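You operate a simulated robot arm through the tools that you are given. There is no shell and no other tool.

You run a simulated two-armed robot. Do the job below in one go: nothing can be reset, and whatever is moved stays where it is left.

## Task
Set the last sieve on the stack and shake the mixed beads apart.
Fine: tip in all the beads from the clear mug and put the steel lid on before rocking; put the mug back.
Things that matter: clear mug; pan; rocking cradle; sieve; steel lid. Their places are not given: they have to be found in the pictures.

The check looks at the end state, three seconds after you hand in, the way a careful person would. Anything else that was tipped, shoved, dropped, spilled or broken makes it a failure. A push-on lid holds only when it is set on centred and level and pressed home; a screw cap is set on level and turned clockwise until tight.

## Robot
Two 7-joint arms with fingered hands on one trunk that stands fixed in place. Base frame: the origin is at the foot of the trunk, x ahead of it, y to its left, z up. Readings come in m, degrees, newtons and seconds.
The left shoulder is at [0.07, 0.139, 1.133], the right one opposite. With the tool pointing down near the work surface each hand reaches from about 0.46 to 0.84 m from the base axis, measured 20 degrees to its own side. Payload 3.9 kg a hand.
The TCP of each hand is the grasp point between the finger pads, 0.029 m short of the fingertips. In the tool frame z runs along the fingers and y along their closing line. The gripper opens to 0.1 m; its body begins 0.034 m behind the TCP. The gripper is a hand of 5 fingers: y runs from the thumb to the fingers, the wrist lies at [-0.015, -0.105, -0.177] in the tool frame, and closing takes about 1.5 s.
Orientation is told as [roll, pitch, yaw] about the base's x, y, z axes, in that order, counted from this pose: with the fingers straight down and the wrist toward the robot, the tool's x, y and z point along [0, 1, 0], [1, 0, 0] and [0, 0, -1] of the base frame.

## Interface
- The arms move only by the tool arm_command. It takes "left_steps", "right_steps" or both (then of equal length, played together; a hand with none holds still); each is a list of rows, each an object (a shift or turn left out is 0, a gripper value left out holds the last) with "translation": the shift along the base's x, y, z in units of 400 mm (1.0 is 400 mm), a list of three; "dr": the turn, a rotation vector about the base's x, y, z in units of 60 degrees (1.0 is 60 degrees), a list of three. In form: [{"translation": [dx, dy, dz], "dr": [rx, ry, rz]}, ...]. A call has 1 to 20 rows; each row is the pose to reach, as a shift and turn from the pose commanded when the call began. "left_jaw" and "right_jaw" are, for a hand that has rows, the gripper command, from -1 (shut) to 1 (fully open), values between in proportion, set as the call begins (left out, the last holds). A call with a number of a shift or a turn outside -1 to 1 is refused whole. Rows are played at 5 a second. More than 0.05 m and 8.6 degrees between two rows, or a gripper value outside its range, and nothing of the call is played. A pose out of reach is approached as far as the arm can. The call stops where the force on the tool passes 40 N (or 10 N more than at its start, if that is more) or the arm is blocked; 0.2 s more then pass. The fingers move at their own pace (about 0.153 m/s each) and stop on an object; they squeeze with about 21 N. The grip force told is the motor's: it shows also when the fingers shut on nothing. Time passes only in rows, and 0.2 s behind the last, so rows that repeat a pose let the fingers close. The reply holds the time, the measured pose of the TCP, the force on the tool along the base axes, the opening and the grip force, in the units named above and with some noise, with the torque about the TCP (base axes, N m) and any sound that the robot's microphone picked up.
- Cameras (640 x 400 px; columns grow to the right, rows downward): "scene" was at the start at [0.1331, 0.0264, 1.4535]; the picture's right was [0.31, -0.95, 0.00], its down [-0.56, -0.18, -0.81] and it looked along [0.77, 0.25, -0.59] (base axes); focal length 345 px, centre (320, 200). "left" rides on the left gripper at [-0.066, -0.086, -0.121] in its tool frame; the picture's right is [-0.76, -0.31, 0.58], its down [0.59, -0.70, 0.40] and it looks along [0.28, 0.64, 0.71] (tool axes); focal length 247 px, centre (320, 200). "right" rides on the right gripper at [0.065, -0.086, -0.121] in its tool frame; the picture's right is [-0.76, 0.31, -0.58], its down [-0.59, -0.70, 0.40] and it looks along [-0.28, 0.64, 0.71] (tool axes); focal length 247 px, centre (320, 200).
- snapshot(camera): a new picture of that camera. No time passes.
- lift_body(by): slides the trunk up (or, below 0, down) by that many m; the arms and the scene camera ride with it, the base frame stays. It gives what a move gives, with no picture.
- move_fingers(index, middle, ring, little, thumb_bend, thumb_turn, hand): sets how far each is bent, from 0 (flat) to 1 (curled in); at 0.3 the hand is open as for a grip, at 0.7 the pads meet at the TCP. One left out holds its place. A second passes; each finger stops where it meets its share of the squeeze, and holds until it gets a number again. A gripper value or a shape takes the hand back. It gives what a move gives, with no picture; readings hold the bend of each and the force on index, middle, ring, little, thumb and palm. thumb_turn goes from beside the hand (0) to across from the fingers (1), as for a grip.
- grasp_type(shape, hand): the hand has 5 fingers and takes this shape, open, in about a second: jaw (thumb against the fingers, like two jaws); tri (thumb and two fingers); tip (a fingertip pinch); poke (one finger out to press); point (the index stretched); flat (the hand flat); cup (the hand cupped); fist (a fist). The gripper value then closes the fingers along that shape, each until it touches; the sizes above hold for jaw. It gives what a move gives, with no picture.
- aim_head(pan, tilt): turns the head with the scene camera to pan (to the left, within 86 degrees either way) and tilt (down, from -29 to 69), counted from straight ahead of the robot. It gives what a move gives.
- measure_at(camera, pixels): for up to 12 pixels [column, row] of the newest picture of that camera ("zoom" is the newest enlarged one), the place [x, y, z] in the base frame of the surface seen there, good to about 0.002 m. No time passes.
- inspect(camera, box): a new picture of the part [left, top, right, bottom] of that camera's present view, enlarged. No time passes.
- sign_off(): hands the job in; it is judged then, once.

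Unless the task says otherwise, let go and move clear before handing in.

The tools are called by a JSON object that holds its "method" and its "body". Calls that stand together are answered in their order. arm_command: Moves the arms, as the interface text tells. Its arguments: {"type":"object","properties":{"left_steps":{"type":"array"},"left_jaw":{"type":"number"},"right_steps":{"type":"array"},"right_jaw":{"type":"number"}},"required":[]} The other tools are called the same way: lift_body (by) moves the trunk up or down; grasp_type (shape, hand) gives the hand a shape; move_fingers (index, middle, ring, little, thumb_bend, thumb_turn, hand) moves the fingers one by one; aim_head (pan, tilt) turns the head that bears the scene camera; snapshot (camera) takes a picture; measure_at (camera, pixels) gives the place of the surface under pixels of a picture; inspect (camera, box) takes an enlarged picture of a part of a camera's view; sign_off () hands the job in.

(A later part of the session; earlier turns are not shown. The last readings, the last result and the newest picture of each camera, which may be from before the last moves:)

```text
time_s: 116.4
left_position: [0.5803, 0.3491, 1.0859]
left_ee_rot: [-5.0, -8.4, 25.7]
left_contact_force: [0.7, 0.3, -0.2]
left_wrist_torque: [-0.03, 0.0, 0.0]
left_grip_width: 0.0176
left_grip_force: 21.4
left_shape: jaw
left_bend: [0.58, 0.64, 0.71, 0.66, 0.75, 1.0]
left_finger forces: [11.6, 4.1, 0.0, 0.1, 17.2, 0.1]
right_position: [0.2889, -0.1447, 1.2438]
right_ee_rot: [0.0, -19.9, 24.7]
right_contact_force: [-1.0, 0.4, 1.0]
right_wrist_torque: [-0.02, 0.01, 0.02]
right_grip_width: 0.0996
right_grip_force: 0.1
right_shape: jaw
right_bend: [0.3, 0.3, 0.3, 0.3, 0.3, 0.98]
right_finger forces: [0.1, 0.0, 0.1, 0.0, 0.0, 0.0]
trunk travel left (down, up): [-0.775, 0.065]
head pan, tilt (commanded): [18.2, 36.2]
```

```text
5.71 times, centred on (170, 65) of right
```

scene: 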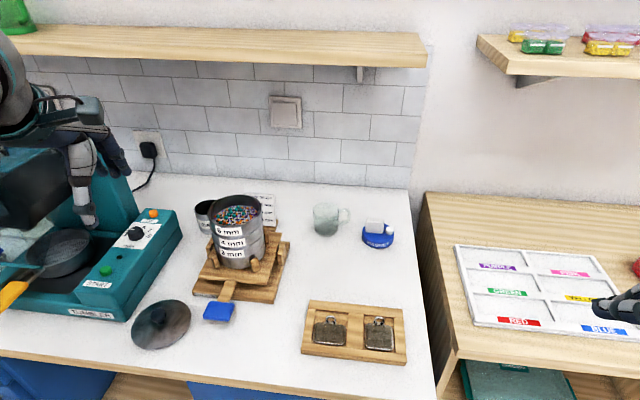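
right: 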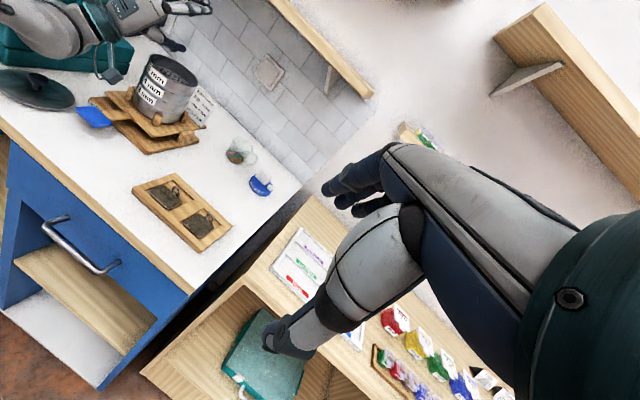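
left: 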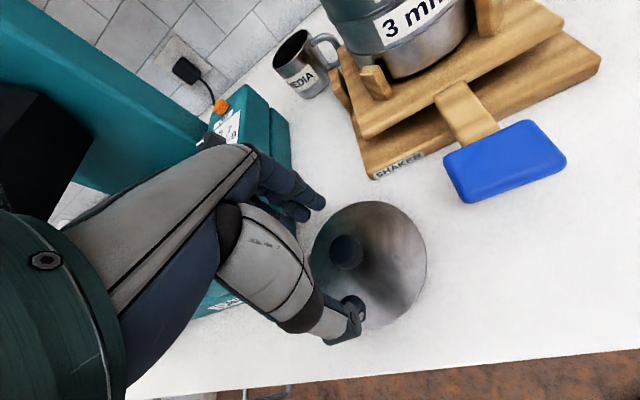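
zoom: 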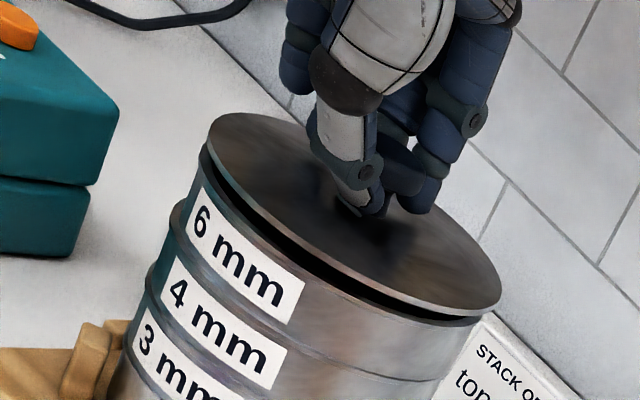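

Alignment still looks good; the lip is about to enter. I continue in 1–2 mm steps.

{"method": "arm_command", "body": {"left_steps": [{"translation": [0, 0, -0.004]}, {"translation": [0, 0, -0.008]}, {"translation": [0, 0, -0.012]}, {"translation": [0, 0, -0.012]}]}}

{"method": "inspect", "body": {"camera": "scene", "box": [205, 170, 275, 240]}}

{"method": "inspect", "body": {"camera": "right", "box": [130, 30, 210, 100]}}

```text
time_s: 117.4
left_position: [0.58, 0.3464, 1.0822]
left_ee_rot: [-5.0, -8.2, 25.8]
left_contact_force: [-0.9, -0.6, 0.3]
left_wrist_torque: [-0.03, 0.02, 0.0]
left_grip_width: 0.0173
left_grip_force: 20.7
left_shape: jaw
left_bend: [0.59, 0.64, 0.71, 0.66, 0.75, 1.0]
left_finger forces: [11.0, 3.9, 0.0, 0.0, 18.5, 0.0]
right_position: [0.2888, -0.1459, 1.2437]
right_ee_rot: [0.0, -19.9, 24.7]
right_contact_force: [0.4, 0.6, -0.1]
right_wrist_torque: [-0.02, -0.02, -0.04]
right_grip_width: 0.0996
right_grip_force: 0.2
right_shape: jaw
right_bend: [0.3, 0.3, 0.3, 0.3, 0.3, 0.98]
right_finger forces: [0.0, 0.0, 0.0, 0.0, 0.1, 0.1]
trunk travel left (down, up): [-0.775, 0.065]
head pan, tilt (commanded): [18.2, 36.2]
```

```text
5.71 times, centred on (240, 205) of scene
```

zoom: 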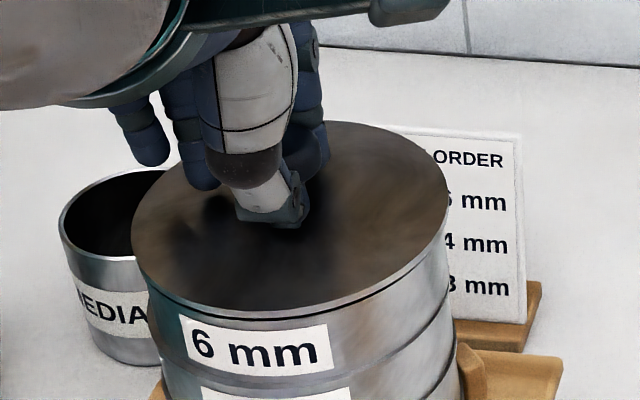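

```text
5.71 times, centred on (170, 65) of right
```

zoom: 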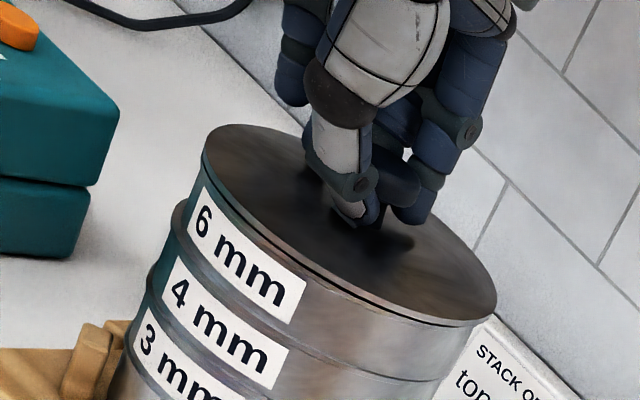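

The lid sits almost on the rim, well aligned. I lower 2 mm more and watch the force.

{"method": "arm_command", "body": {"left_steps": [{"translation": [0, 0, -0.003]}, {"translation": [0, 0, -0.005]}, {"translation": [0, 0, -0.005]}]}}

{"method": "inspect", "body": {"camera": "right", "box": [130, 30, 210, 100]}}

```text
time_s: 118.2
left_position: [0.5799, 0.346, 1.0815]
left_ee_rot: [-5.0, -8.4, 25.6]
left_contact_force: [-1.5, -0.3, 4.1]
left_wrist_torque: [-0.02, 0.03, -0.03]
left_grip_width: 0.0178
left_grip_force: 20.8
left_shape: jaw
left_bend: [0.59, 0.64, 0.71, 0.66, 0.75, 1.0]
left_finger forces: [11.3, 4.0, 0.1, 0.1, 19.4, 0.0]
right_position: [0.2884, -0.1468, 1.2447]
right_ee_rot: [0.0, -19.8, 24.7]
right_contact_force: [-0.1, -0.6, 0.5]
right_wrist_torque: [-0.02, 0.02, 0.03]
right_grip_width: 0.0998
right_grip_force: 0.1
right_shape: jaw
right_bend: [0.3, 0.3, 0.3, 0.3, 0.3, 0.98]
right_finger forces: [0.0, 0.1, 0.1, 0.0, 0.0, 0.1]
trunk travel left (down, up): [-0.775, 0.065]
head pan, tilt (commanded): [18.2, 36.2]
```

```text
5.71 times, centred on (170, 65) of right
```

zoom: 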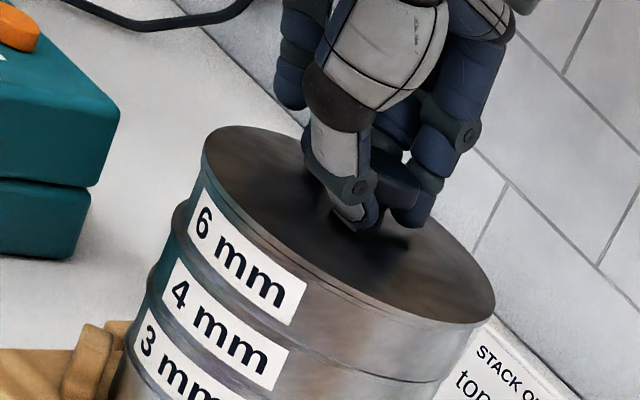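

Contact 4 N. Still holding the knob at centre, I press further down in small steps to push the lid home, watching force and any sound.

{"method": "arm_command", "body": {"left_steps": [{"translation": [0, 0, -0.003]}, {"translation": [0, 0, -0.006]}, {"translation": [0, 0, -0.009]}, {"translation": [0, 0, -0.009]}]}}

```text
time_s: 119.2
left_position: [0.5773, 0.3467, 1.0787]
left_ee_rot: [-5.1, -8.5, 25.7]
left_contact_force: [-1.3, 0.2, 13.3]
left_wrist_torque: [-0.03, 0.02, -0.03]
left_grip_width: 0.0178
left_grip_force: 21.0
left_shape: jaw
left_bend: [0.58, 0.64, 0.71, 0.66, 0.76, 1.0]
left_finger forces: [12.5, 4.9, 0.0, 0.0, 24.8, 0.0]
right_position: [0.2868, -0.1474, 1.2445]
right_ee_rot: [-0.1, -20.0, 24.7]
right_contact_force: [-0.8, -0.7, -0.2]
right_wrist_torque: [0.01, 0.0, 0.02]
right_grip_width: 0.0997
right_grip_force: 0.0
right_shape: jaw
right_bend: [0.3, 0.3, 0.3, 0.3, 0.3, 0.98]
right_finger forces: [0.0, 0.0, 0.0, 0.0, 0.1, 0.1]
trunk travel left (down, up): [-0.775, 0.065]
head pan, tilt (commanded): [18.2, 36.2]
```

{"method": "arm_command", "body": {"left_steps": [{"translation": [0, 0, -0.003]}, {"translation": [0, 0, -0.006]}, {"translation": [0, 0, -0.009]}, {"translation": [0, 0, -0.009]}]}}

{"method": "inspect", "body": {"camera": "right", "box": [90, 30, 210, 130]}}

```text
time_s: 120.2
left_position: [0.5761, 0.3449, 1.0774]
left_ee_rot: [-5.1, -8.8, 25.6]
left_contact_force: [-4.8, -0.9, 24.7]
left_wrist_torque: [0.01, 0.06, -0.03]
left_grip_width: 0.0191
left_grip_force: 21.0
left_shape: jaw
left_bend: [0.58, 0.74, 0.71, 0.66, 0.77, 1.0]
left_finger forces: [12.2, 13.2, 0.1, 0.0, 30.9, 0.0]
right_position: [0.2859, -0.1481, 1.2449]
right_ee_rot: [0.0, -20.2, 24.6]
right_contact_force: [-0.8, 0.3, -0.2]
right_wrist_torque: [0.0, 0.0, 0.02]
right_grip_width: 0.0997
right_grip_force: 0.1
right_shape: jaw
right_bend: [0.3, 0.3, 0.3, 0.3, 0.3, 0.98]
right_finger forces: [0.0, 0.0, 0.0, 0.0, 0.0, 0.0]
trunk travel left (down, up): [-0.775, 0.065]
head pan, tilt (commanded): [18.2, 36.2]
```

```text
4.00 times, centred on (150, 80) of right
```

zoom: 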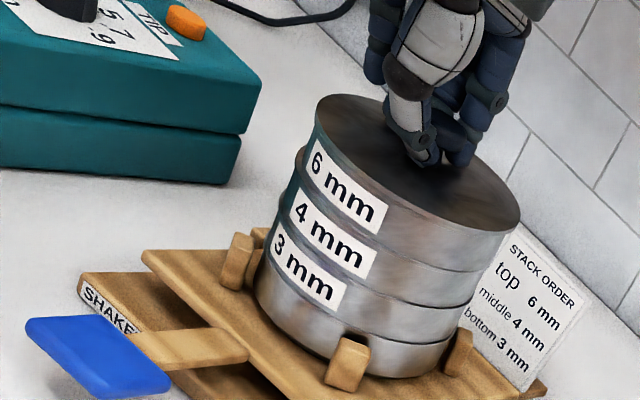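

Force reached 25 N with a small sideways part. I ease off, release the knob and check how the lid and cradle sit.

{"method": "arm_command", "body": {"left_steps": [{"translation": [0, 0, 0.006]}, {"translation": [0, 0, 0.014]}, {"translation": [0, 0, 0.018]}, {"translation": [0, 0, 0.018]}]}}

{"method": "arm_command", "body": {"left_steps": [{"translation": [0, 0, 0]}, {"translation": [0, 0, 0]}, {"translation": [0, 0, 0]}, {"translation": [0, 0, 0]}], "left_jaw": 0.2}}

{"method": "inspect", "body": {"camera": "scene", "box": [190, 170, 290, 290]}}

{"method": "inspect", "body": {"camera": "right", "box": [90, 30, 210, 130]}}

```text
time_s: 121.2
left_position: [0.5783, 0.3459, 1.0788]
left_ee_rot: [-4.9, -8.2, 25.7]
left_contact_force: [-0.2, -2.4, 3.4]
left_wrist_torque: [-0.11, 0.08, 0.02]
left_grip_width: 0.018
left_grip_force: 20.9
left_shape: jaw
left_bend: [0.58, 0.74, 0.71, 0.66, 0.77, 1.0]
left_finger forces: [12.1, 5.9, 0.1, 0.0, 23.1, 0.1]
right_position: [0.2883, -0.147, 1.2445]
right_ee_rot: [-0.1, -19.8, 24.8]
right_contact_force: [-0.6, 0.0, 0.1]
right_wrist_torque: [-0.01, -0.01, 0.01]
right_grip_width: 0.1
right_grip_force: 0.1
right_shape: jaw
right_bend: [0.3, 0.3, 0.3, 0.3, 0.3, 0.98]
right_finger forces: [0.0, 0.0, 0.0, 0.0, 0.1, 0.0]
trunk travel left (down, up): [-0.775, 0.065]
head pan, tilt (commanded): [18.2, 36.2]
```

```text
time_s: 122.2
left_position: [0.5787, 0.3475, 1.082]
left_ee_rot: [-5.0, -8.3, 25.7]
left_contact_force: [-0.6, 0.6, 3.8]
left_wrist_torque: [-0.05, 0.1, 0.01]
left_grip_width: 0.0598
left_grip_force: 0.0
left_shape: jaw
left_bend: [0.4, 0.39, 0.73, 0.45, 0.31, 1.0]
left_finger forces: [0.1, 0.0, 0.0, 0.0, 3.3, 0.0]
right_position: [0.2885, -0.1452, 1.2446]
right_ee_rot: [0.0, -19.8, 24.7]
right_contact_force: [0.0, 0.4, 0.3]
right_wrist_torque: [0.01, -0.01, -0.02]
right_grip_width: 0.0997
right_grip_force: 0.1
right_shape: jaw
right_bend: [0.3, 0.3, 0.3, 0.3, 0.3, 0.98]
right_finger forces: [0.0, 0.1, 0.0, 0.0, 0.1, 0.1]
trunk travel left (down, up): [-0.775, 0.065]
head pan, tilt (commanded): [18.2, 36.2]
```

```text
3.33 times, centred on (240, 230) of scene
```

zoom: 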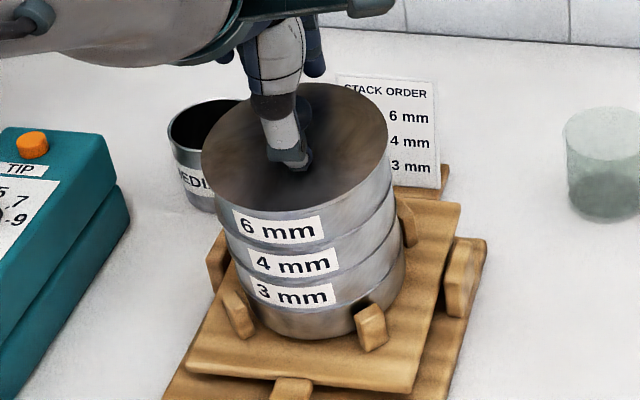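

```text
4.00 times, centred on (150, 80) of right
```

zoom: 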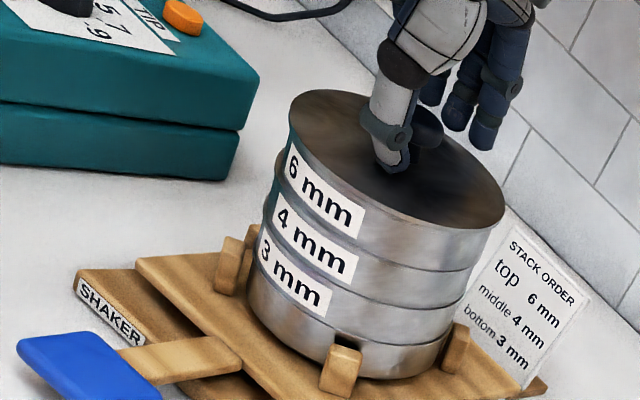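

The thumb still presses lightly on the lid (3 N), tipping the cradle toward the robot a little. I raise the hand gently straight up.

{"method": "arm_command", "body": {"left_steps": [{"translation": [0, 0, 0.006]}, {"translation": [0, 0, 0.012]}, {"translation": [0, 0, 0.02]}, {"translation": [0, 0, 0.03]}, {"translation": [0, 0, 0.03]}]}}

{"method": "inspect", "body": {"camera": "scene", "box": [190, 170, 290, 290]}}

{"method": "inspect", "body": {"camera": "right", "box": [90, 30, 210, 130]}}

```text
time_s: 123.4
left_position: [0.5794, 0.3464, 1.0916]
left_ee_rot: [-5.0, -8.3, 25.7]
left_contact_force: [0.1, -0.1, 0.5]
left_wrist_torque: [0.01, -0.02, -0.01]
left_grip_width: 0.0599
left_grip_force: 0.1
left_shape: jaw
left_bend: [0.4, 0.39, 0.73, 0.45, 0.31, 1.0]
left_finger forces: [0.0, 0.0, 0.0, 0.0, 0.0, 0.0]
right_position: [0.2901, -0.1463, 1.2442]
right_ee_rot: [0.0, -19.9, 24.5]
right_contact_force: [0.4, 0.7, -0.1]
right_wrist_torque: [0.0, -0.04, 0.04]
right_grip_width: 0.0998
right_grip_force: 0.1
right_shape: jaw
right_bend: [0.3, 0.3, 0.3, 0.3, 0.3, 0.98]
right_finger forces: [0.1, 0.0, 0.1, 0.0, 0.1, 0.0]
trunk travel left (down, up): [-0.775, 0.065]
head pan, tilt (commanded): [18.2, 36.2]
```

```text
3.33 times, centred on (240, 230) of scene
```

zoom: 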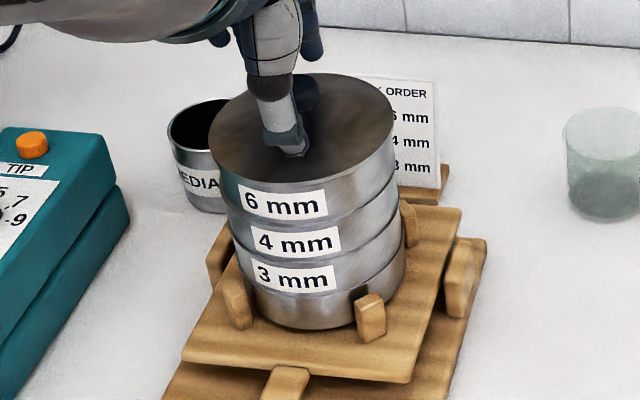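

```text
4.00 times, centred on (150, 80) of right
```

zoom: 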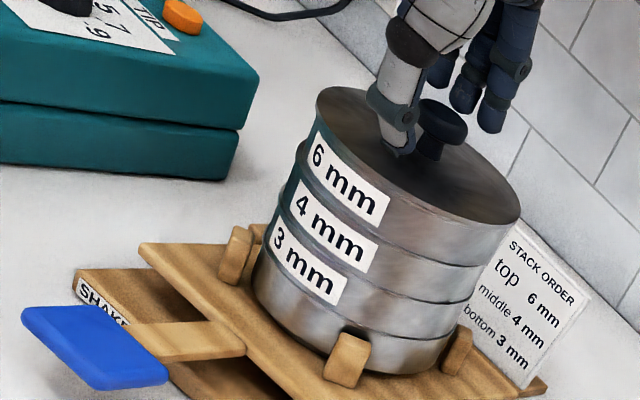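

Released, the cradle came back level by itself. I raise the hand clear and measure the lid's height and level.

{"method": "arm_command", "body": {"left_steps": [{"translation": [0, 0, 0.05]}, {"translation": [0, 0, 0.12]}, {"translation": [0, 0, 0.2]}, {"translation": [0, 0, 0.26], "dr": [0.04, 0.07, 0]}, {"translation": [0, 0, 0.26], "dr": [0.083, 0.14, 0]}]}}

{"method": "inspect", "body": {"camera": "scene", "box": [205, 180, 275, 250]}}

{"method": "measure_at", "body": {"camera": "zoom", "pixels": [[140, 165], [135, 195], [160, 230], [210, 255], [270, 262], [340, 248], [400, 215], [438, 170], [440, 130], [400, 95], [330, 85], [200, 115]]}}

{"method": "inspect", "body": {"camera": "right", "box": [130, 30, 210, 100]}}

```text
time_s: 124.6
left_position: [0.581, 0.3477, 1.1956]
left_ee_rot: [3.2, -2.8, 25.0]
left_contact_force: [0.8, -0.2, -0.3]
left_wrist_torque: [0.02, 0.01, -0.01]
left_grip_width: 0.0599
left_grip_force: 0.1
left_shape: jaw
left_bend: [0.4, 0.39, 0.73, 0.45, 0.3, 1.0]
left_finger forces: [0.0, 0.0, 0.0, 0.1, 0.1, 0.0]
right_position: [0.2896, -0.1469, 1.2433]
right_ee_rot: [0.1, -19.9, 24.7]
right_contact_force: [0.8, 0.2, -0.1]
right_wrist_torque: [-0.01, 0.0, -0.03]
right_grip_width: 0.1
right_grip_force: 0.0
right_shape: jaw
right_bend: [0.3, 0.3, 0.3, 0.3, 0.3, 0.98]
right_finger forces: [0.1, 0.1, 0.0, 0.0, 0.1, 0.0]
trunk travel left (down, up): [-0.775, 0.065]
head pan, tilt (commanded): [18.2, 36.2]
```

```text
5.71 times, centred on (240, 215) of scene
```

zoom: 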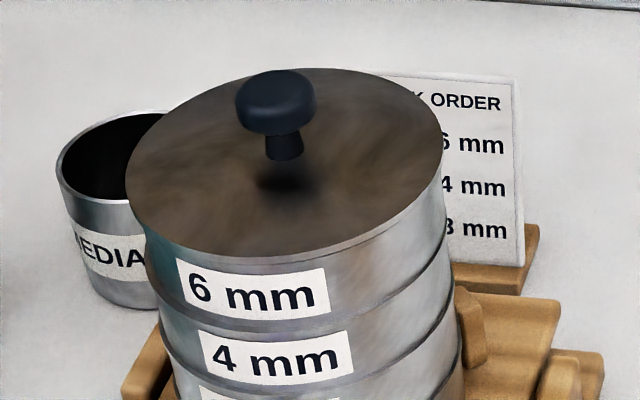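

```text
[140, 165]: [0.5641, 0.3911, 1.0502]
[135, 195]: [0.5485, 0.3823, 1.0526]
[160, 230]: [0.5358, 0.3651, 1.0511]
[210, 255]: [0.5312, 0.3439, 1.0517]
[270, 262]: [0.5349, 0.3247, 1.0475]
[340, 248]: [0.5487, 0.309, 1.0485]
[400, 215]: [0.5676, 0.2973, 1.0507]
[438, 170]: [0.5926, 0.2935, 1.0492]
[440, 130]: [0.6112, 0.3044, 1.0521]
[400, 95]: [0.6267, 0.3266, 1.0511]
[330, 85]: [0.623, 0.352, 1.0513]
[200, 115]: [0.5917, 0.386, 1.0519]
```

```text
5.71 times, centred on (170, 65) of right
```

zoom: 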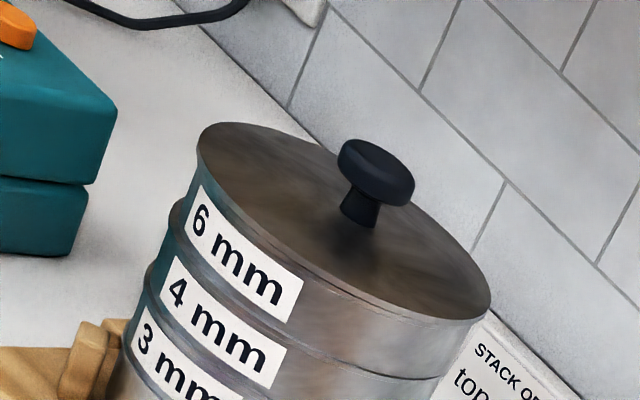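

The lid sits level at 1.0515, flush on the rim all round (no gap in either view). To be sure it is pressed home I'll add one firm, centred push on the knob with a fist; first I straighten the hand, make the fist and look.

{"method": "arm_command", "body": {"left_steps": [{"translation": [0, 0, 0.03], "dr": [-0.034, 0.01, 0]}, {"translation": [0, 0, 0.06], "dr": [-0.068, 0.02, 0]}, {"translation": [0, 0, 0.06], "dr": [-0.068, 0.02, 0]}]}}

{"method": "grasp_type", "body": {"shape": "fist", "hand": "left"}}

{"method": "snapshot", "body": {"camera": "scene"}}

{"method": "snapshot", "body": {"camera": "right"}}

{"method": "snapshot", "body": {"camera": "left"}}

```text
time_s: 125.4
left_position: [0.5796, 0.3464, 1.2215]
left_ee_rot: [-0.2, 0.0, 25.0]
left_contact_force: [-0.2, 0.2, 0.1]
left_wrist_torque: [-0.01, 0.05, 0.02]
left_grip_width: 0.06
left_grip_force: 0.1
left_shape: jaw
left_bend: [0.4, 0.39, 0.73, 0.45, 0.3, 1.0]
left_finger forces: [0.1, 0.1, 0.0, 0.0, 0.0, 0.0]
right_position: [0.2893, -0.1457, 1.244]
right_ee_rot: [0.1, -19.9, 24.7]
right_contact_force: [0.3, 0.6, -0.1]
right_wrist_torque: [-0.01, -0.03, 0.0]
right_grip_width: 0.0999
right_grip_force: 0.0
right_shape: jaw
right_bend: [0.3, 0.3, 0.3, 0.3, 0.3, 0.98]
right_finger forces: [0.0, 0.1, 0.1, 0.1, 0.0, 0.1]
trunk travel left (down, up): [-0.775, 0.065]
head pan, tilt (commanded): [18.2, 36.2]
```

```text
time_s: 126.3
left_position: [0.579, 0.3472, 1.22]
left_ee_rot: [0.0, 0.0, 25.0]
left_contact_force: [-1.4, -0.3, -0.4]
left_wrist_torque: [0.03, -0.02, 0.01]
left_grip_width: 0.0
left_grip_force: 0.1
left_shape: fist
left_bend: [0.99, 1.0, 1.0, 1.0, 0.87, 0.84]
left_finger forces: [0.0, 0.0, 0.0, 0.1, 0.0, 0.1]
right_position: [0.2902, -0.1466, 1.2431]
right_ee_rot: [0.0, -19.9, 24.7]
right_contact_force: [-0.4, -0.1, 0.7]
right_wrist_torque: [0.01, 0.0, -0.01]
right_grip_width: 0.0999
right_grip_force: 0.1
right_shape: jaw
right_bend: [0.3, 0.3, 0.3, 0.3, 0.3, 0.98]
right_finger forces: [0.1, 0.0, 0.0, 0.0, 0.0, 0.0]
trunk travel left (down, up): [-0.775, 0.065]
head pan, tilt (commanded): [18.2, 36.2]
```

```text
taken
```

scene: 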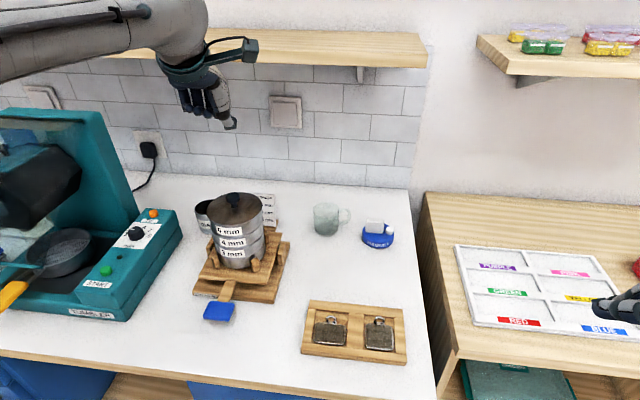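

```text
taken
```

right: 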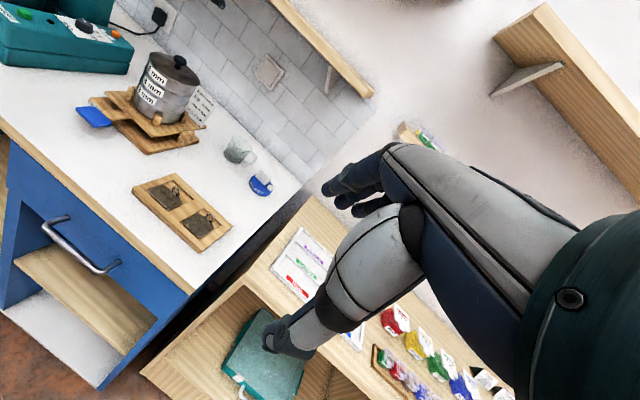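

```text
taken
```

left: 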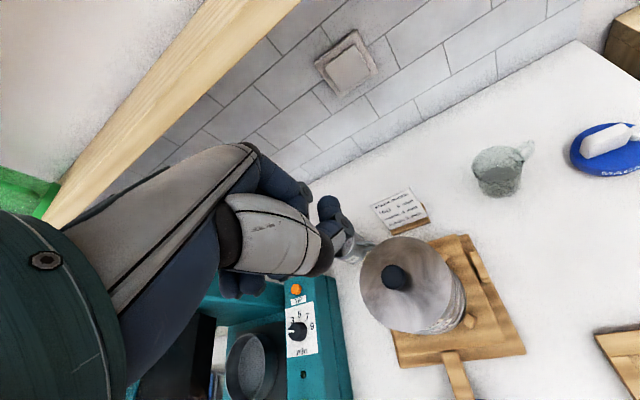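

I look at the fist closely and measure where its lowest surface is.

{"method": "inspect", "body": {"camera": "scene", "box": [150, 30, 270, 140]}}

{"method": "measure_at", "body": {"camera": "zoom", "pixels": [[300, 285], [320, 300], [345, 320], [355, 340], [250, 280], [270, 275], [220, 270], [345, 260], [310, 250], [230, 240], [200, 220], [355, 120]]}}

```text
3.64 times, centred on (210, 85) of scene
```

zoom: 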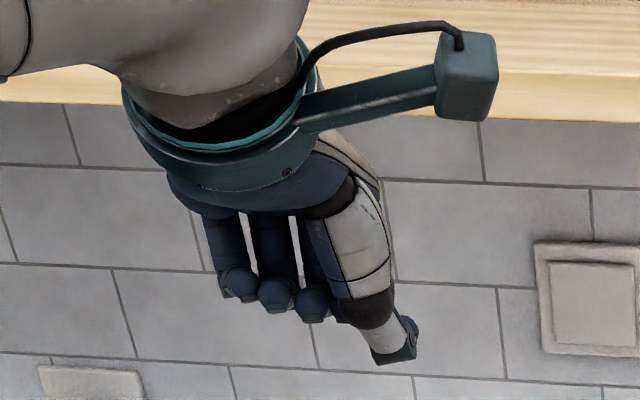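

```text
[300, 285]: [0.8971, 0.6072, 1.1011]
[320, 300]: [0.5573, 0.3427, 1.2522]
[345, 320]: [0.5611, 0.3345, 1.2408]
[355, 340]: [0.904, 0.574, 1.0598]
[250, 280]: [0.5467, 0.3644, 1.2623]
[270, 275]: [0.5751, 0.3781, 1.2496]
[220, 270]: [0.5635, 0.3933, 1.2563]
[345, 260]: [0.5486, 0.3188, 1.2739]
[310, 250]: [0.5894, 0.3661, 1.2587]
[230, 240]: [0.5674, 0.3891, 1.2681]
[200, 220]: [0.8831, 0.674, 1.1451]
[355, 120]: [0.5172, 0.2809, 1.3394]
```

The fist's underside is uneven, so a closed-finger push on the knob's top is better. I return to the jaw shape, close it in the air and measure where the fingertips end, along with the knob top.

{"method": "grasp_type", "body": {"shape": "jaw", "hand": "left"}}

{"method": "arm_command", "body": {"left_steps": [{"translation": [0, 0, 0]}, {"translation": [0, 0, 0]}, {"translation": [0, 0, 0]}, {"translation": [0, 0, 0]}, {"translation": [0, 0, 0]}, {"translation": [0, 0, 0]}, {"translation": [0, 0, 0]}, {"translation": [0, 0, 0]}], "left_jaw": -1}}

{"method": "inspect", "body": {"camera": "scene", "box": [180, 60, 280, 160]}}

{"method": "snapshot", "body": {"camera": "left"}}

{"method": "inspect", "body": {"camera": "scene", "box": [205, 180, 275, 250]}}

{"method": "measure_at", "body": {"camera": "zoom", "pixels": [[277, 85], [250, 95], [300, 92], [277, 75], [270, 105], [240, 90], [312, 92], [285, 148]]}}

```text
time_s: 127.2
left_position: [0.5798, 0.3471, 1.2219]
left_ee_rot: [0.0, 0.1, 25.1]
left_contact_force: [-0.8, -0.6, -1.1]
left_wrist_torque: [-0.02, 0.03, 0.01]
left_grip_width: 0.0999
left_grip_force: 0.0
left_shape: jaw
left_bend: [0.3, 0.3, 0.3, 0.3, 0.3, 0.97]
left_finger forces: [0.1, 0.0, 0.0, 0.0, 0.0, 0.0]
right_position: [0.2892, -0.1461, 1.2441]
right_ee_rot: [0.0, -20.0, 24.7]
right_contact_force: [0.8, 0.5, -0.1]
right_wrist_torque: [-0.04, 0.0, 0.03]
right_grip_width: 0.0999
right_grip_force: 0.0
right_shape: jaw
right_bend: [0.3, 0.3, 0.3, 0.3, 0.3, 0.98]
right_finger forces: [0.0, 0.1, 0.1, 0.1, 0.0, 0.1]
trunk travel left (down, up): [-0.775, 0.065]
head pan, tilt (commanded): [18.2, 36.2]
```

```text
time_s: 129.0
left_position: [0.5798, 0.3475, 1.2206]
left_ee_rot: [0.1, 0.0, 25.0]
left_contact_force: [0.3, -0.7, -1.0]
left_wrist_torque: [-0.02, -0.01, 0.07]
left_grip_width: 0.0
left_grip_force: 21.0
left_shape: jaw
left_bend: [0.7, 0.7, 0.7, 0.7, 0.7, 1.0]
left_finger forces: [0.0, 0.1, 0.1, 0.0, 0.1, 0.0]
right_position: [0.2886, -0.1458, 1.2448]
right_ee_rot: [0.0, -19.9, 24.8]
right_contact_force: [-1.0, 0.5, 0.0]
right_wrist_torque: [0.03, -0.02, 0.01]
right_grip_width: 0.0998
right_grip_force: 0.1
right_shape: jaw
right_bend: [0.3, 0.3, 0.3, 0.3, 0.3, 0.98]
right_finger forces: [0.1, 0.0, 0.0, 0.0, 0.0, 0.0]
trunk travel left (down, up): [-0.775, 0.065]
head pan, tilt (commanded): [18.2, 36.2]
```

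```text
4.00 times, centred on (230, 110) of scene
```

zoom: 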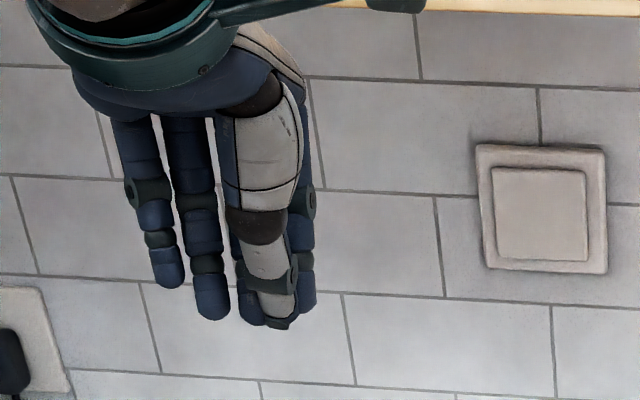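

```text
taken
```

left: 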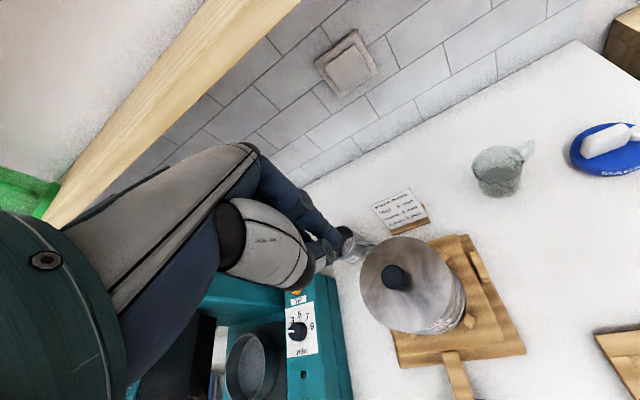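

```text
5.71 times, centred on (240, 215) of scene
```

zoom: 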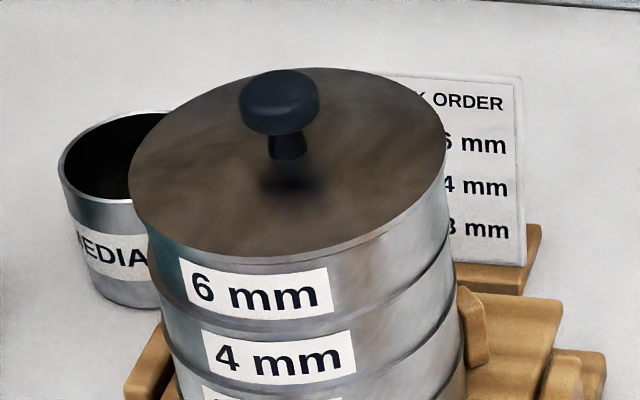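

```text
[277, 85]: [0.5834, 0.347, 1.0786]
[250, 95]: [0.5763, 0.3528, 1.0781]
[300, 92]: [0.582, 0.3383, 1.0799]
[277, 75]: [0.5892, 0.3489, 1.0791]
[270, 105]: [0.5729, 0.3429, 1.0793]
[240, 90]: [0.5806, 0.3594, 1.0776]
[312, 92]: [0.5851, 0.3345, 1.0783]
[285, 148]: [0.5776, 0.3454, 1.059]
```

Knob top is at (0.581, 0.347, 1.079). I place the closed thumb/index/middle tips above it and go down to about 1 cm above.

{"method": "arm_command", "body": {"left_steps": [{"translation": [-0.003, 0.012, -0.08]}, {"translation": [-0.003, 0.012, -0.16]}, {"translation": [-0.003, 0.012, -0.22]}, {"translation": [-0.003, 0.012, -0.255]}, {"translation": [-0.003, 0.012, -0.255]}]}}

{"method": "inspect", "body": {"camera": "scene", "box": [200, 130, 280, 220]}}

{"method": "inspect", "body": {"camera": "right", "box": [130, 20, 210, 90]}}

```text
time_s: 130.2
left_position: [0.5782, 0.353, 1.1184]
left_ee_rot: [-0.1, -0.1, 25.0]
left_contact_force: [-0.5, -1.1, 0.3]
left_wrist_torque: [0.01, -0.04, -0.03]
left_grip_width: 0.0
left_grip_force: 20.8
left_shape: jaw
left_bend: [0.7, 0.7, 0.7, 0.7, 0.7, 1.0]
left_finger forces: [0.1, 0.1, 0.0, 0.1, 0.0, 0.0]
right_position: [0.2881, -0.146, 1.2442]
right_ee_rot: [0.0, -19.9, 24.7]
right_contact_force: [-0.3, -0.2, -0.8]
right_wrist_torque: [0.0, -0.01, 0.02]
right_grip_width: 0.0997
right_grip_force: 0.0
right_shape: jaw
right_bend: [0.3, 0.3, 0.3, 0.3, 0.3, 0.98]
right_finger forces: [0.1, 0.0, 0.0, 0.0, 0.0, 0.1]
trunk travel left (down, up): [-0.775, 0.065]
head pan, tilt (commanded): [18.2, 36.2]
```

```text
4.44 times, centred on (240, 175) of scene
```

zoom: 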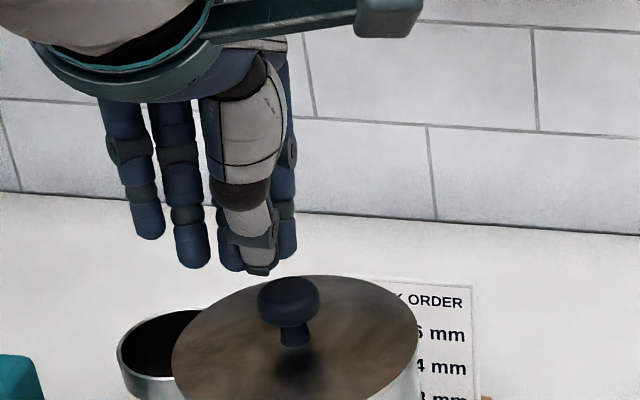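

```text
5.71 times, centred on (170, 55) of right
```

zoom: 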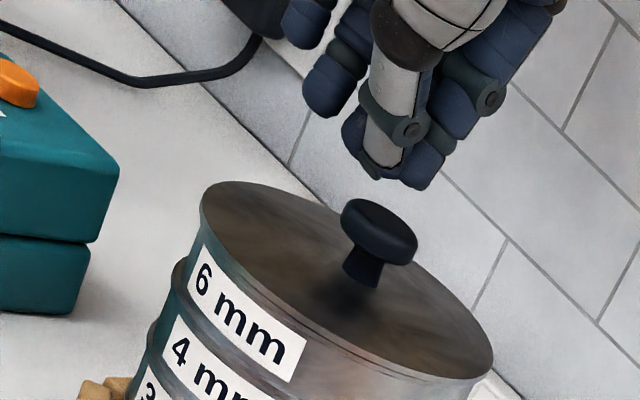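

I measure the fingertip positions against the knob in this view.

{"method": "measure_at", "body": {"camera": "zoom", "pixels": [[380, 172], [415, 180], [352, 140], [395, 185], [370, 150], [330, 105], [378, 220], [360, 208], [400, 232]]}}

{"method": "inspect", "body": {"camera": "scene", "box": [215, 150, 265, 200]}}

{"method": "measure_at", "body": {"camera": "zoom", "pixels": [[305, 350], [320, 330], [255, 345], [375, 310], [180, 330], [350, 320], [290, 300]]}}

```text
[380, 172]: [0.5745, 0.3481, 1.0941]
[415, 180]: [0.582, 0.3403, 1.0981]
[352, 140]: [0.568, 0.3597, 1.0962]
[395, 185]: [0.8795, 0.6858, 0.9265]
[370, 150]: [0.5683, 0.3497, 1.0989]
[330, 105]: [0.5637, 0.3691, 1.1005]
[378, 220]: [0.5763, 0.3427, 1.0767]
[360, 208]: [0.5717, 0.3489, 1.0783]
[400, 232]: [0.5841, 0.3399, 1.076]
```

```text
8.00 times, centred on (240, 175) of scene
```

zoom: 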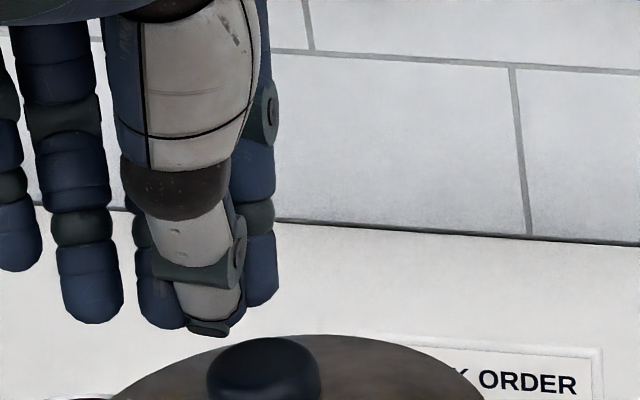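

```text
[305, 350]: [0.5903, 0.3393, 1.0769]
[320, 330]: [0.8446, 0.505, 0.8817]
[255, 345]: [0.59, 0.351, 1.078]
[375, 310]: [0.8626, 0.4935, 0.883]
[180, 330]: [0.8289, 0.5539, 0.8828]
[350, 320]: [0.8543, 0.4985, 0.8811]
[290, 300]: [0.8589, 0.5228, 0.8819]
```

Thumb and index tips are above the knob's middle, about 14 mm up. I lower onto it and press in small steps.

{"method": "arm_command", "body": {"left_steps": [{"translation": [0.003, -0.004, -0.015]}, {"translation": [0.003, -0.004, -0.027]}, {"translation": [0.003, -0.004, -0.032]}, {"translation": [0.003, -0.004, -0.036]}, {"translation": [0.003, -0.004, -0.036]}]}}

{"method": "inspect", "body": {"camera": "right", "box": [100, 20, 210, 120]}}

```text
time_s: 131.4
left_position: [0.5782, 0.3493, 1.1078]
left_ee_rot: [-0.1, -0.4, 25.0]
left_contact_force: [-2.1, 1.2, 14.6]
left_wrist_torque: [0.04, 0.09, -0.06]
left_grip_width: 0.0002
left_grip_force: 20.8
left_shape: jaw
left_bend: [0.7, 0.7, 0.7, 0.7, 0.7, 1.0]
left_finger forces: [0.0, 0.1, 0.1, 0.1, 0.0, 0.1]
right_position: [0.2866, -0.1472, 1.2449]
right_ee_rot: [0.0, -20.0, 24.7]
right_contact_force: [0.2, -0.5, 0.4]
right_wrist_torque: [0.0, 0.0, -0.03]
right_grip_width: 0.0997
right_grip_force: 0.0
right_shape: jaw
right_bend: [0.3, 0.3, 0.3, 0.3, 0.3, 0.98]
right_finger forces: [0.0, 0.0, 0.0, 0.0, 0.0, 0.1]
trunk travel left (down, up): [-0.775, 0.065]
head pan, tilt (commanded): [18.2, 36.2]
```

```text
4.00 times, centred on (155, 70) of right
```

zoom: 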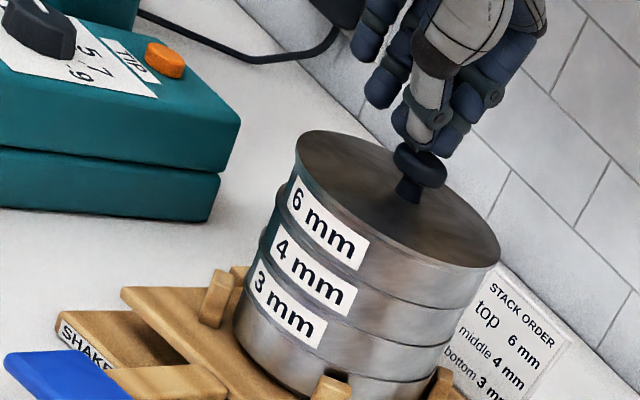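

14.6 N on the knob, stack steady. I press on to about 30–35 N.

{"method": "arm_command", "body": {"left_steps": [{"translation": [0, 0, -0.003]}, {"translation": [0, 0, -0.006]}, {"translation": [0, 0, -0.009]}, {"translation": [0, 0, -0.011]}, {"translation": [0, 0, -0.011]}, {"translation": [0, 0, -0.011]}]}}

{"method": "inspect", "body": {"camera": "right", "box": [100, 20, 210, 120]}}

```text
time_s: 132.8
left_position: [0.575, 0.3486, 1.1056]
left_ee_rot: [0.0, -0.5, 25.1]
left_contact_force: [-5.4, 0.2, 31.4]
left_wrist_torque: [-0.03, 0.16, 0.0]
left_grip_width: 0.0
left_grip_force: 21.1
left_shape: jaw
left_bend: [0.7, 0.7, 0.7, 0.7, 0.7, 1.0]
left_finger forces: [0.0, 0.0, 0.0, 0.0, 52.1, 0.1]
right_position: [0.2834, -0.1493, 1.2465]
right_ee_rot: [0.0, -20.2, 24.7]
right_contact_force: [0.0, 0.1, -0.1]
right_wrist_torque: [0.02, -0.01, -0.01]
right_grip_width: 0.1
right_grip_force: 0.1
right_shape: jaw
right_bend: [0.3, 0.3, 0.3, 0.3, 0.3, 0.98]
right_finger forces: [0.1, 0.0, 0.1, 0.0, 0.0, 0.0]
trunk travel left (down, up): [-0.775, 0.065]
head pan, tilt (commanded): [18.2, 36.2]
```

```text
4.00 times, centred on (155, 70) of right
```

zoom: 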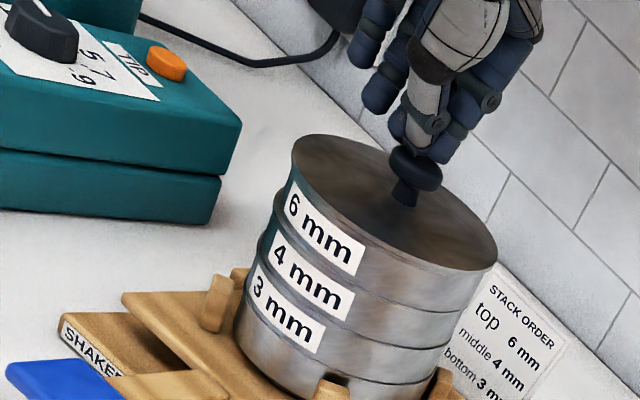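

31 N pressed on the knob; the lid is home. I lift the hand clear and check the lid once more.

{"method": "arm_command", "body": {"left_steps": [{"translation": [0, 0, 0.01]}, {"translation": [0, 0, 0.025]}, {"translation": [0, 0, 0.06]}, {"translation": [0, 0, 0.12]}, {"translation": [0, 0, 0.2]}, {"translation": [0, 0, 0.28]}]}}

{"method": "inspect", "body": {"camera": "scene", "box": [205, 180, 275, 250]}}

{"method": "measure_at", "body": {"camera": "zoom", "pixels": [[150, 165], [145, 195], [170, 225], [215, 245], [270, 250], [340, 235], [395, 205], [430, 165], [430, 130], [395, 100], [335, 90], [210, 120]]}}

{"method": "snapshot", "body": {"camera": "scene"}}

```text
time_s: 134.2
left_position: [0.5803, 0.3524, 1.2137]
left_ee_rot: [0.0, -0.1, 24.9]
left_contact_force: [-0.2, 0.6, 0.0]
left_wrist_torque: [0.0, -0.03, 0.03]
left_grip_width: 0.0002
left_grip_force: 21.3
left_shape: jaw
left_bend: [0.7, 0.7, 0.7, 0.7, 0.7, 1.0]
left_finger forces: [0.0, 0.0, 0.0, 0.1, 0.0, 0.0]
right_position: [0.2882, -0.1469, 1.2439]
right_ee_rot: [0.0, -20.0, 24.8]
right_contact_force: [-1.1, 0.0, 0.2]
right_wrist_torque: [0.0, 0.03, 0.03]
right_grip_width: 0.0999
right_grip_force: 0.0
right_shape: jaw
right_bend: [0.3, 0.3, 0.3, 0.3, 0.3, 0.98]
right_finger forces: [0.1, 0.1, 0.0, 0.1, 0.1, 0.1]
trunk travel left (down, up): [-0.775, 0.065]
head pan, tilt (commanded): [18.2, 36.2]
```

```text
5.71 times, centred on (240, 215) of scene
```

zoom: 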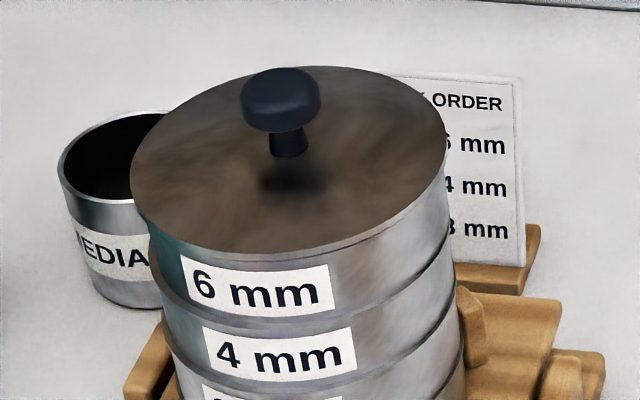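

```text
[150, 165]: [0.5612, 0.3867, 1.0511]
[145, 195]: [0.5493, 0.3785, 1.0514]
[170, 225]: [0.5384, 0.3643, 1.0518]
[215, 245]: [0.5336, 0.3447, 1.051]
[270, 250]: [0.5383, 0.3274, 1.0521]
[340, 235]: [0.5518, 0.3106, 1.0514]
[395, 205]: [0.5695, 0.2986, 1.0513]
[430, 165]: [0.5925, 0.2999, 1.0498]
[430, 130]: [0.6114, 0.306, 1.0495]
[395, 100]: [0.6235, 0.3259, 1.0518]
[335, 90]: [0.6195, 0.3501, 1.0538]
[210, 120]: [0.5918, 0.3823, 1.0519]
```

```text
taken
```

scene: 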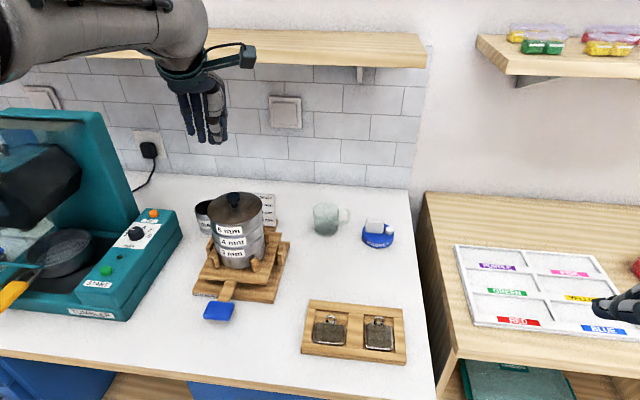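

The lid is on, level at 1.0515. Now the rocking: I move the closed left fingers above the blue paddle (0.44, 0.317, 0.929) and look.

{"method": "arm_command", "body": {"left_steps": [{"translation": [-0.09, -0.019, 0]}, {"translation": [-0.18, -0.038, 0]}, {"translation": [-0.27, -0.057, 0]}, {"translation": [-0.357, -0.076, 0]}, {"translation": [-0.357, -0.076, -0.1]}, {"translation": [-0.357, -0.076, -0.2]}, {"translation": [-0.357, -0.076, -0.3]}, {"translation": [-0.357, -0.076, -0.4]}, {"translation": [-0.357, -0.076, -0.5]}, {"translation": [-0.357, -0.076, -0.58]}, {"translation": [-0.357, -0.076, -0.58]}]}}

{"method": "inspect", "body": {"camera": "scene", "box": [160, 220, 290, 350]}}

{"method": "inspect", "body": {"camera": "right", "box": [50, 30, 220, 170]}}

```text
time_s: 136.6
left_position: [0.436, 0.3196, 0.9776]
left_ee_rot: [0.1, -0.1, 25.0]
left_contact_force: [0.6, 0.4, -0.8]
left_wrist_torque: [-0.01, 0.02, 0.0]
left_grip_width: 0.0
left_grip_force: 20.5
left_shape: jaw
left_bend: [0.7, 0.7, 0.7, 0.7, 0.7, 1.0]
left_finger forces: [0.1, 0.0, 0.1, 0.0, 0.0, 0.0]
left hand out of reach, approached as far as the arm can: row 2, 3, 4, 5, 6, 7, 8
right_position: [0.2898, -0.1466, 1.2435]
right_ee_rot: [-0.1, -19.9, 24.7]
right_contact_force: [0.7, -0.4, -0.7]
right_wrist_torque: [0.01, 0.0, -0.01]
right_grip_width: 0.0998
right_grip_force: 0.1
right_shape: jaw
right_bend: [0.3, 0.3, 0.3, 0.3, 0.3, 0.98]
right_finger forces: [0.0, 0.0, 0.0, 0.0, 0.1, 0.0]
trunk travel left (down, up): [-0.775, 0.065]
head pan, tilt (commanded): [18.2, 36.2]
```

```text
3.08 times, centred on (225, 285) of scene
```

zoom: 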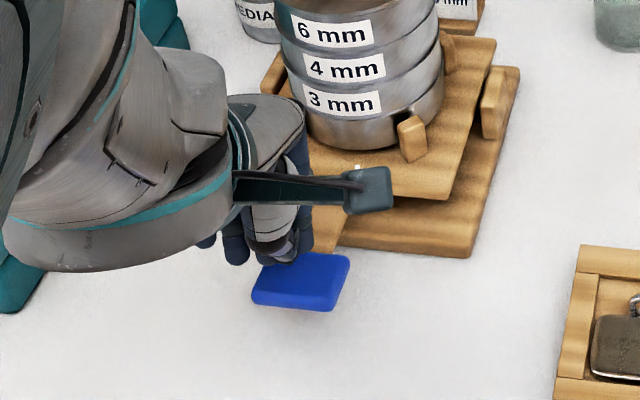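

```text
2.86 times, centred on (135, 100) of right
```

zoom: 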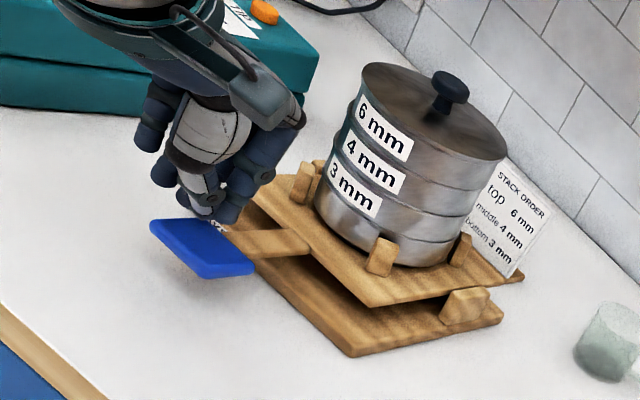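

The fingertips are just behind/above the paddle. I measure both to centre the push.

{"method": "inspect", "body": {"camera": "right", "box": [80, 70, 160, 140]}}

{"method": "measure_at", "body": {"camera": "zoom", "pixels": [[170, 200], [250, 215], [290, 285], [200, 265], [230, 240], [255, 150], [300, 170], [215, 160], [170, 130], [240, 175], [390, 240], [330, 225]]}}

```text
5.71 times, centred on (120, 105) of right
```

zoom: 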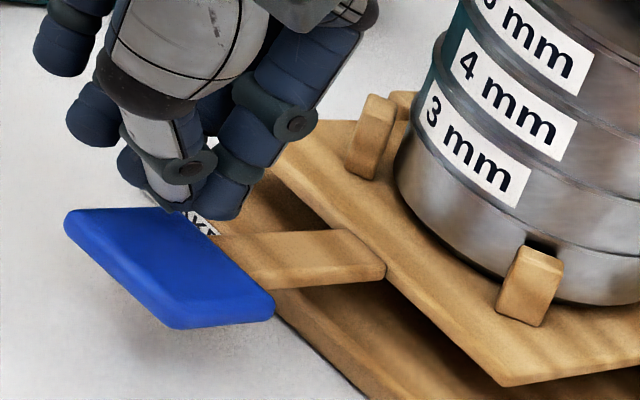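

```text
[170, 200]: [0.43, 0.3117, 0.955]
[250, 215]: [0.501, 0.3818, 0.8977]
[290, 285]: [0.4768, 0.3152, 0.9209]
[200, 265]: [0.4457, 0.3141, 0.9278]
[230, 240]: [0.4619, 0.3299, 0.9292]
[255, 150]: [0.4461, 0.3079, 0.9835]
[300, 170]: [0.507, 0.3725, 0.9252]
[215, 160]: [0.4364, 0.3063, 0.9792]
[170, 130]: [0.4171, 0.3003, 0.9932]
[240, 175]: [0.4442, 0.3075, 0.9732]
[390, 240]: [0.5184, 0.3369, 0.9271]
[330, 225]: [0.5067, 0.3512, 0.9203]
```

The tips are over the paddle. I lower to touch it, then push it down in steps while watching force and tilt.

{"method": "arm_command", "body": {"left_steps": [{"translation": [0, 0, -0.03]}, {"translation": [0, 0, -0.055]}, {"translation": [0, 0, -0.075]}, {"translation": [0, 0, -0.095]}, {"translation": [0, 0, -0.095]}]}}

{"method": "inspect", "body": {"camera": "right", "box": [50, 30, 220, 170]}}

{"method": "inspect", "body": {"camera": "scene", "box": [160, 180, 300, 340]}}

```text
time_s: 137.8
left_position: [0.4381, 0.3172, 0.9436]
left_ee_rot: [-2.3, 0.0, 25.6]
left_contact_force: [0.6, -0.5, 1.2]
left_wrist_torque: [0.0, 0.01, 0.0]
left_grip_width: 0.0
left_grip_force: 21.6
left_shape: jaw
left_bend: [0.7, 0.7, 0.7, 0.7, 0.7, 1.0]
left_finger forces: [0.0, 0.0, 0.0, 0.1, 0.0, 0.1]
right_position: [0.2872, -0.1472, 1.2449]
right_ee_rot: [-0.1, -19.9, 24.7]
right_contact_force: [0.3, 0.7, 0.0]
right_wrist_torque: [0.0, 0.01, -0.01]
right_grip_width: 0.0997
right_grip_force: 0.0
right_shape: jaw
right_bend: [0.3, 0.3, 0.3, 0.3, 0.3, 0.98]
right_finger forces: [0.1, 0.0, 0.0, 0.1, 0.0, 0.0]
trunk travel left (down, up): [-0.775, 0.065]
head pan, tilt (commanded): [18.2, 36.2]
```

```text
2.86 times, centred on (135, 100) of right
```

zoom: 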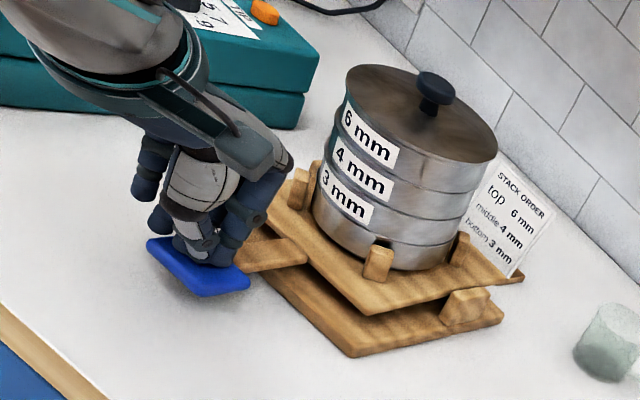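

```text
2.50 times, centred on (230, 260) of scene
```

zoom: 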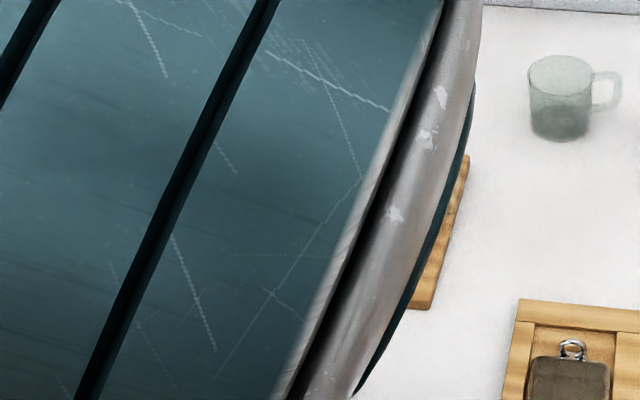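

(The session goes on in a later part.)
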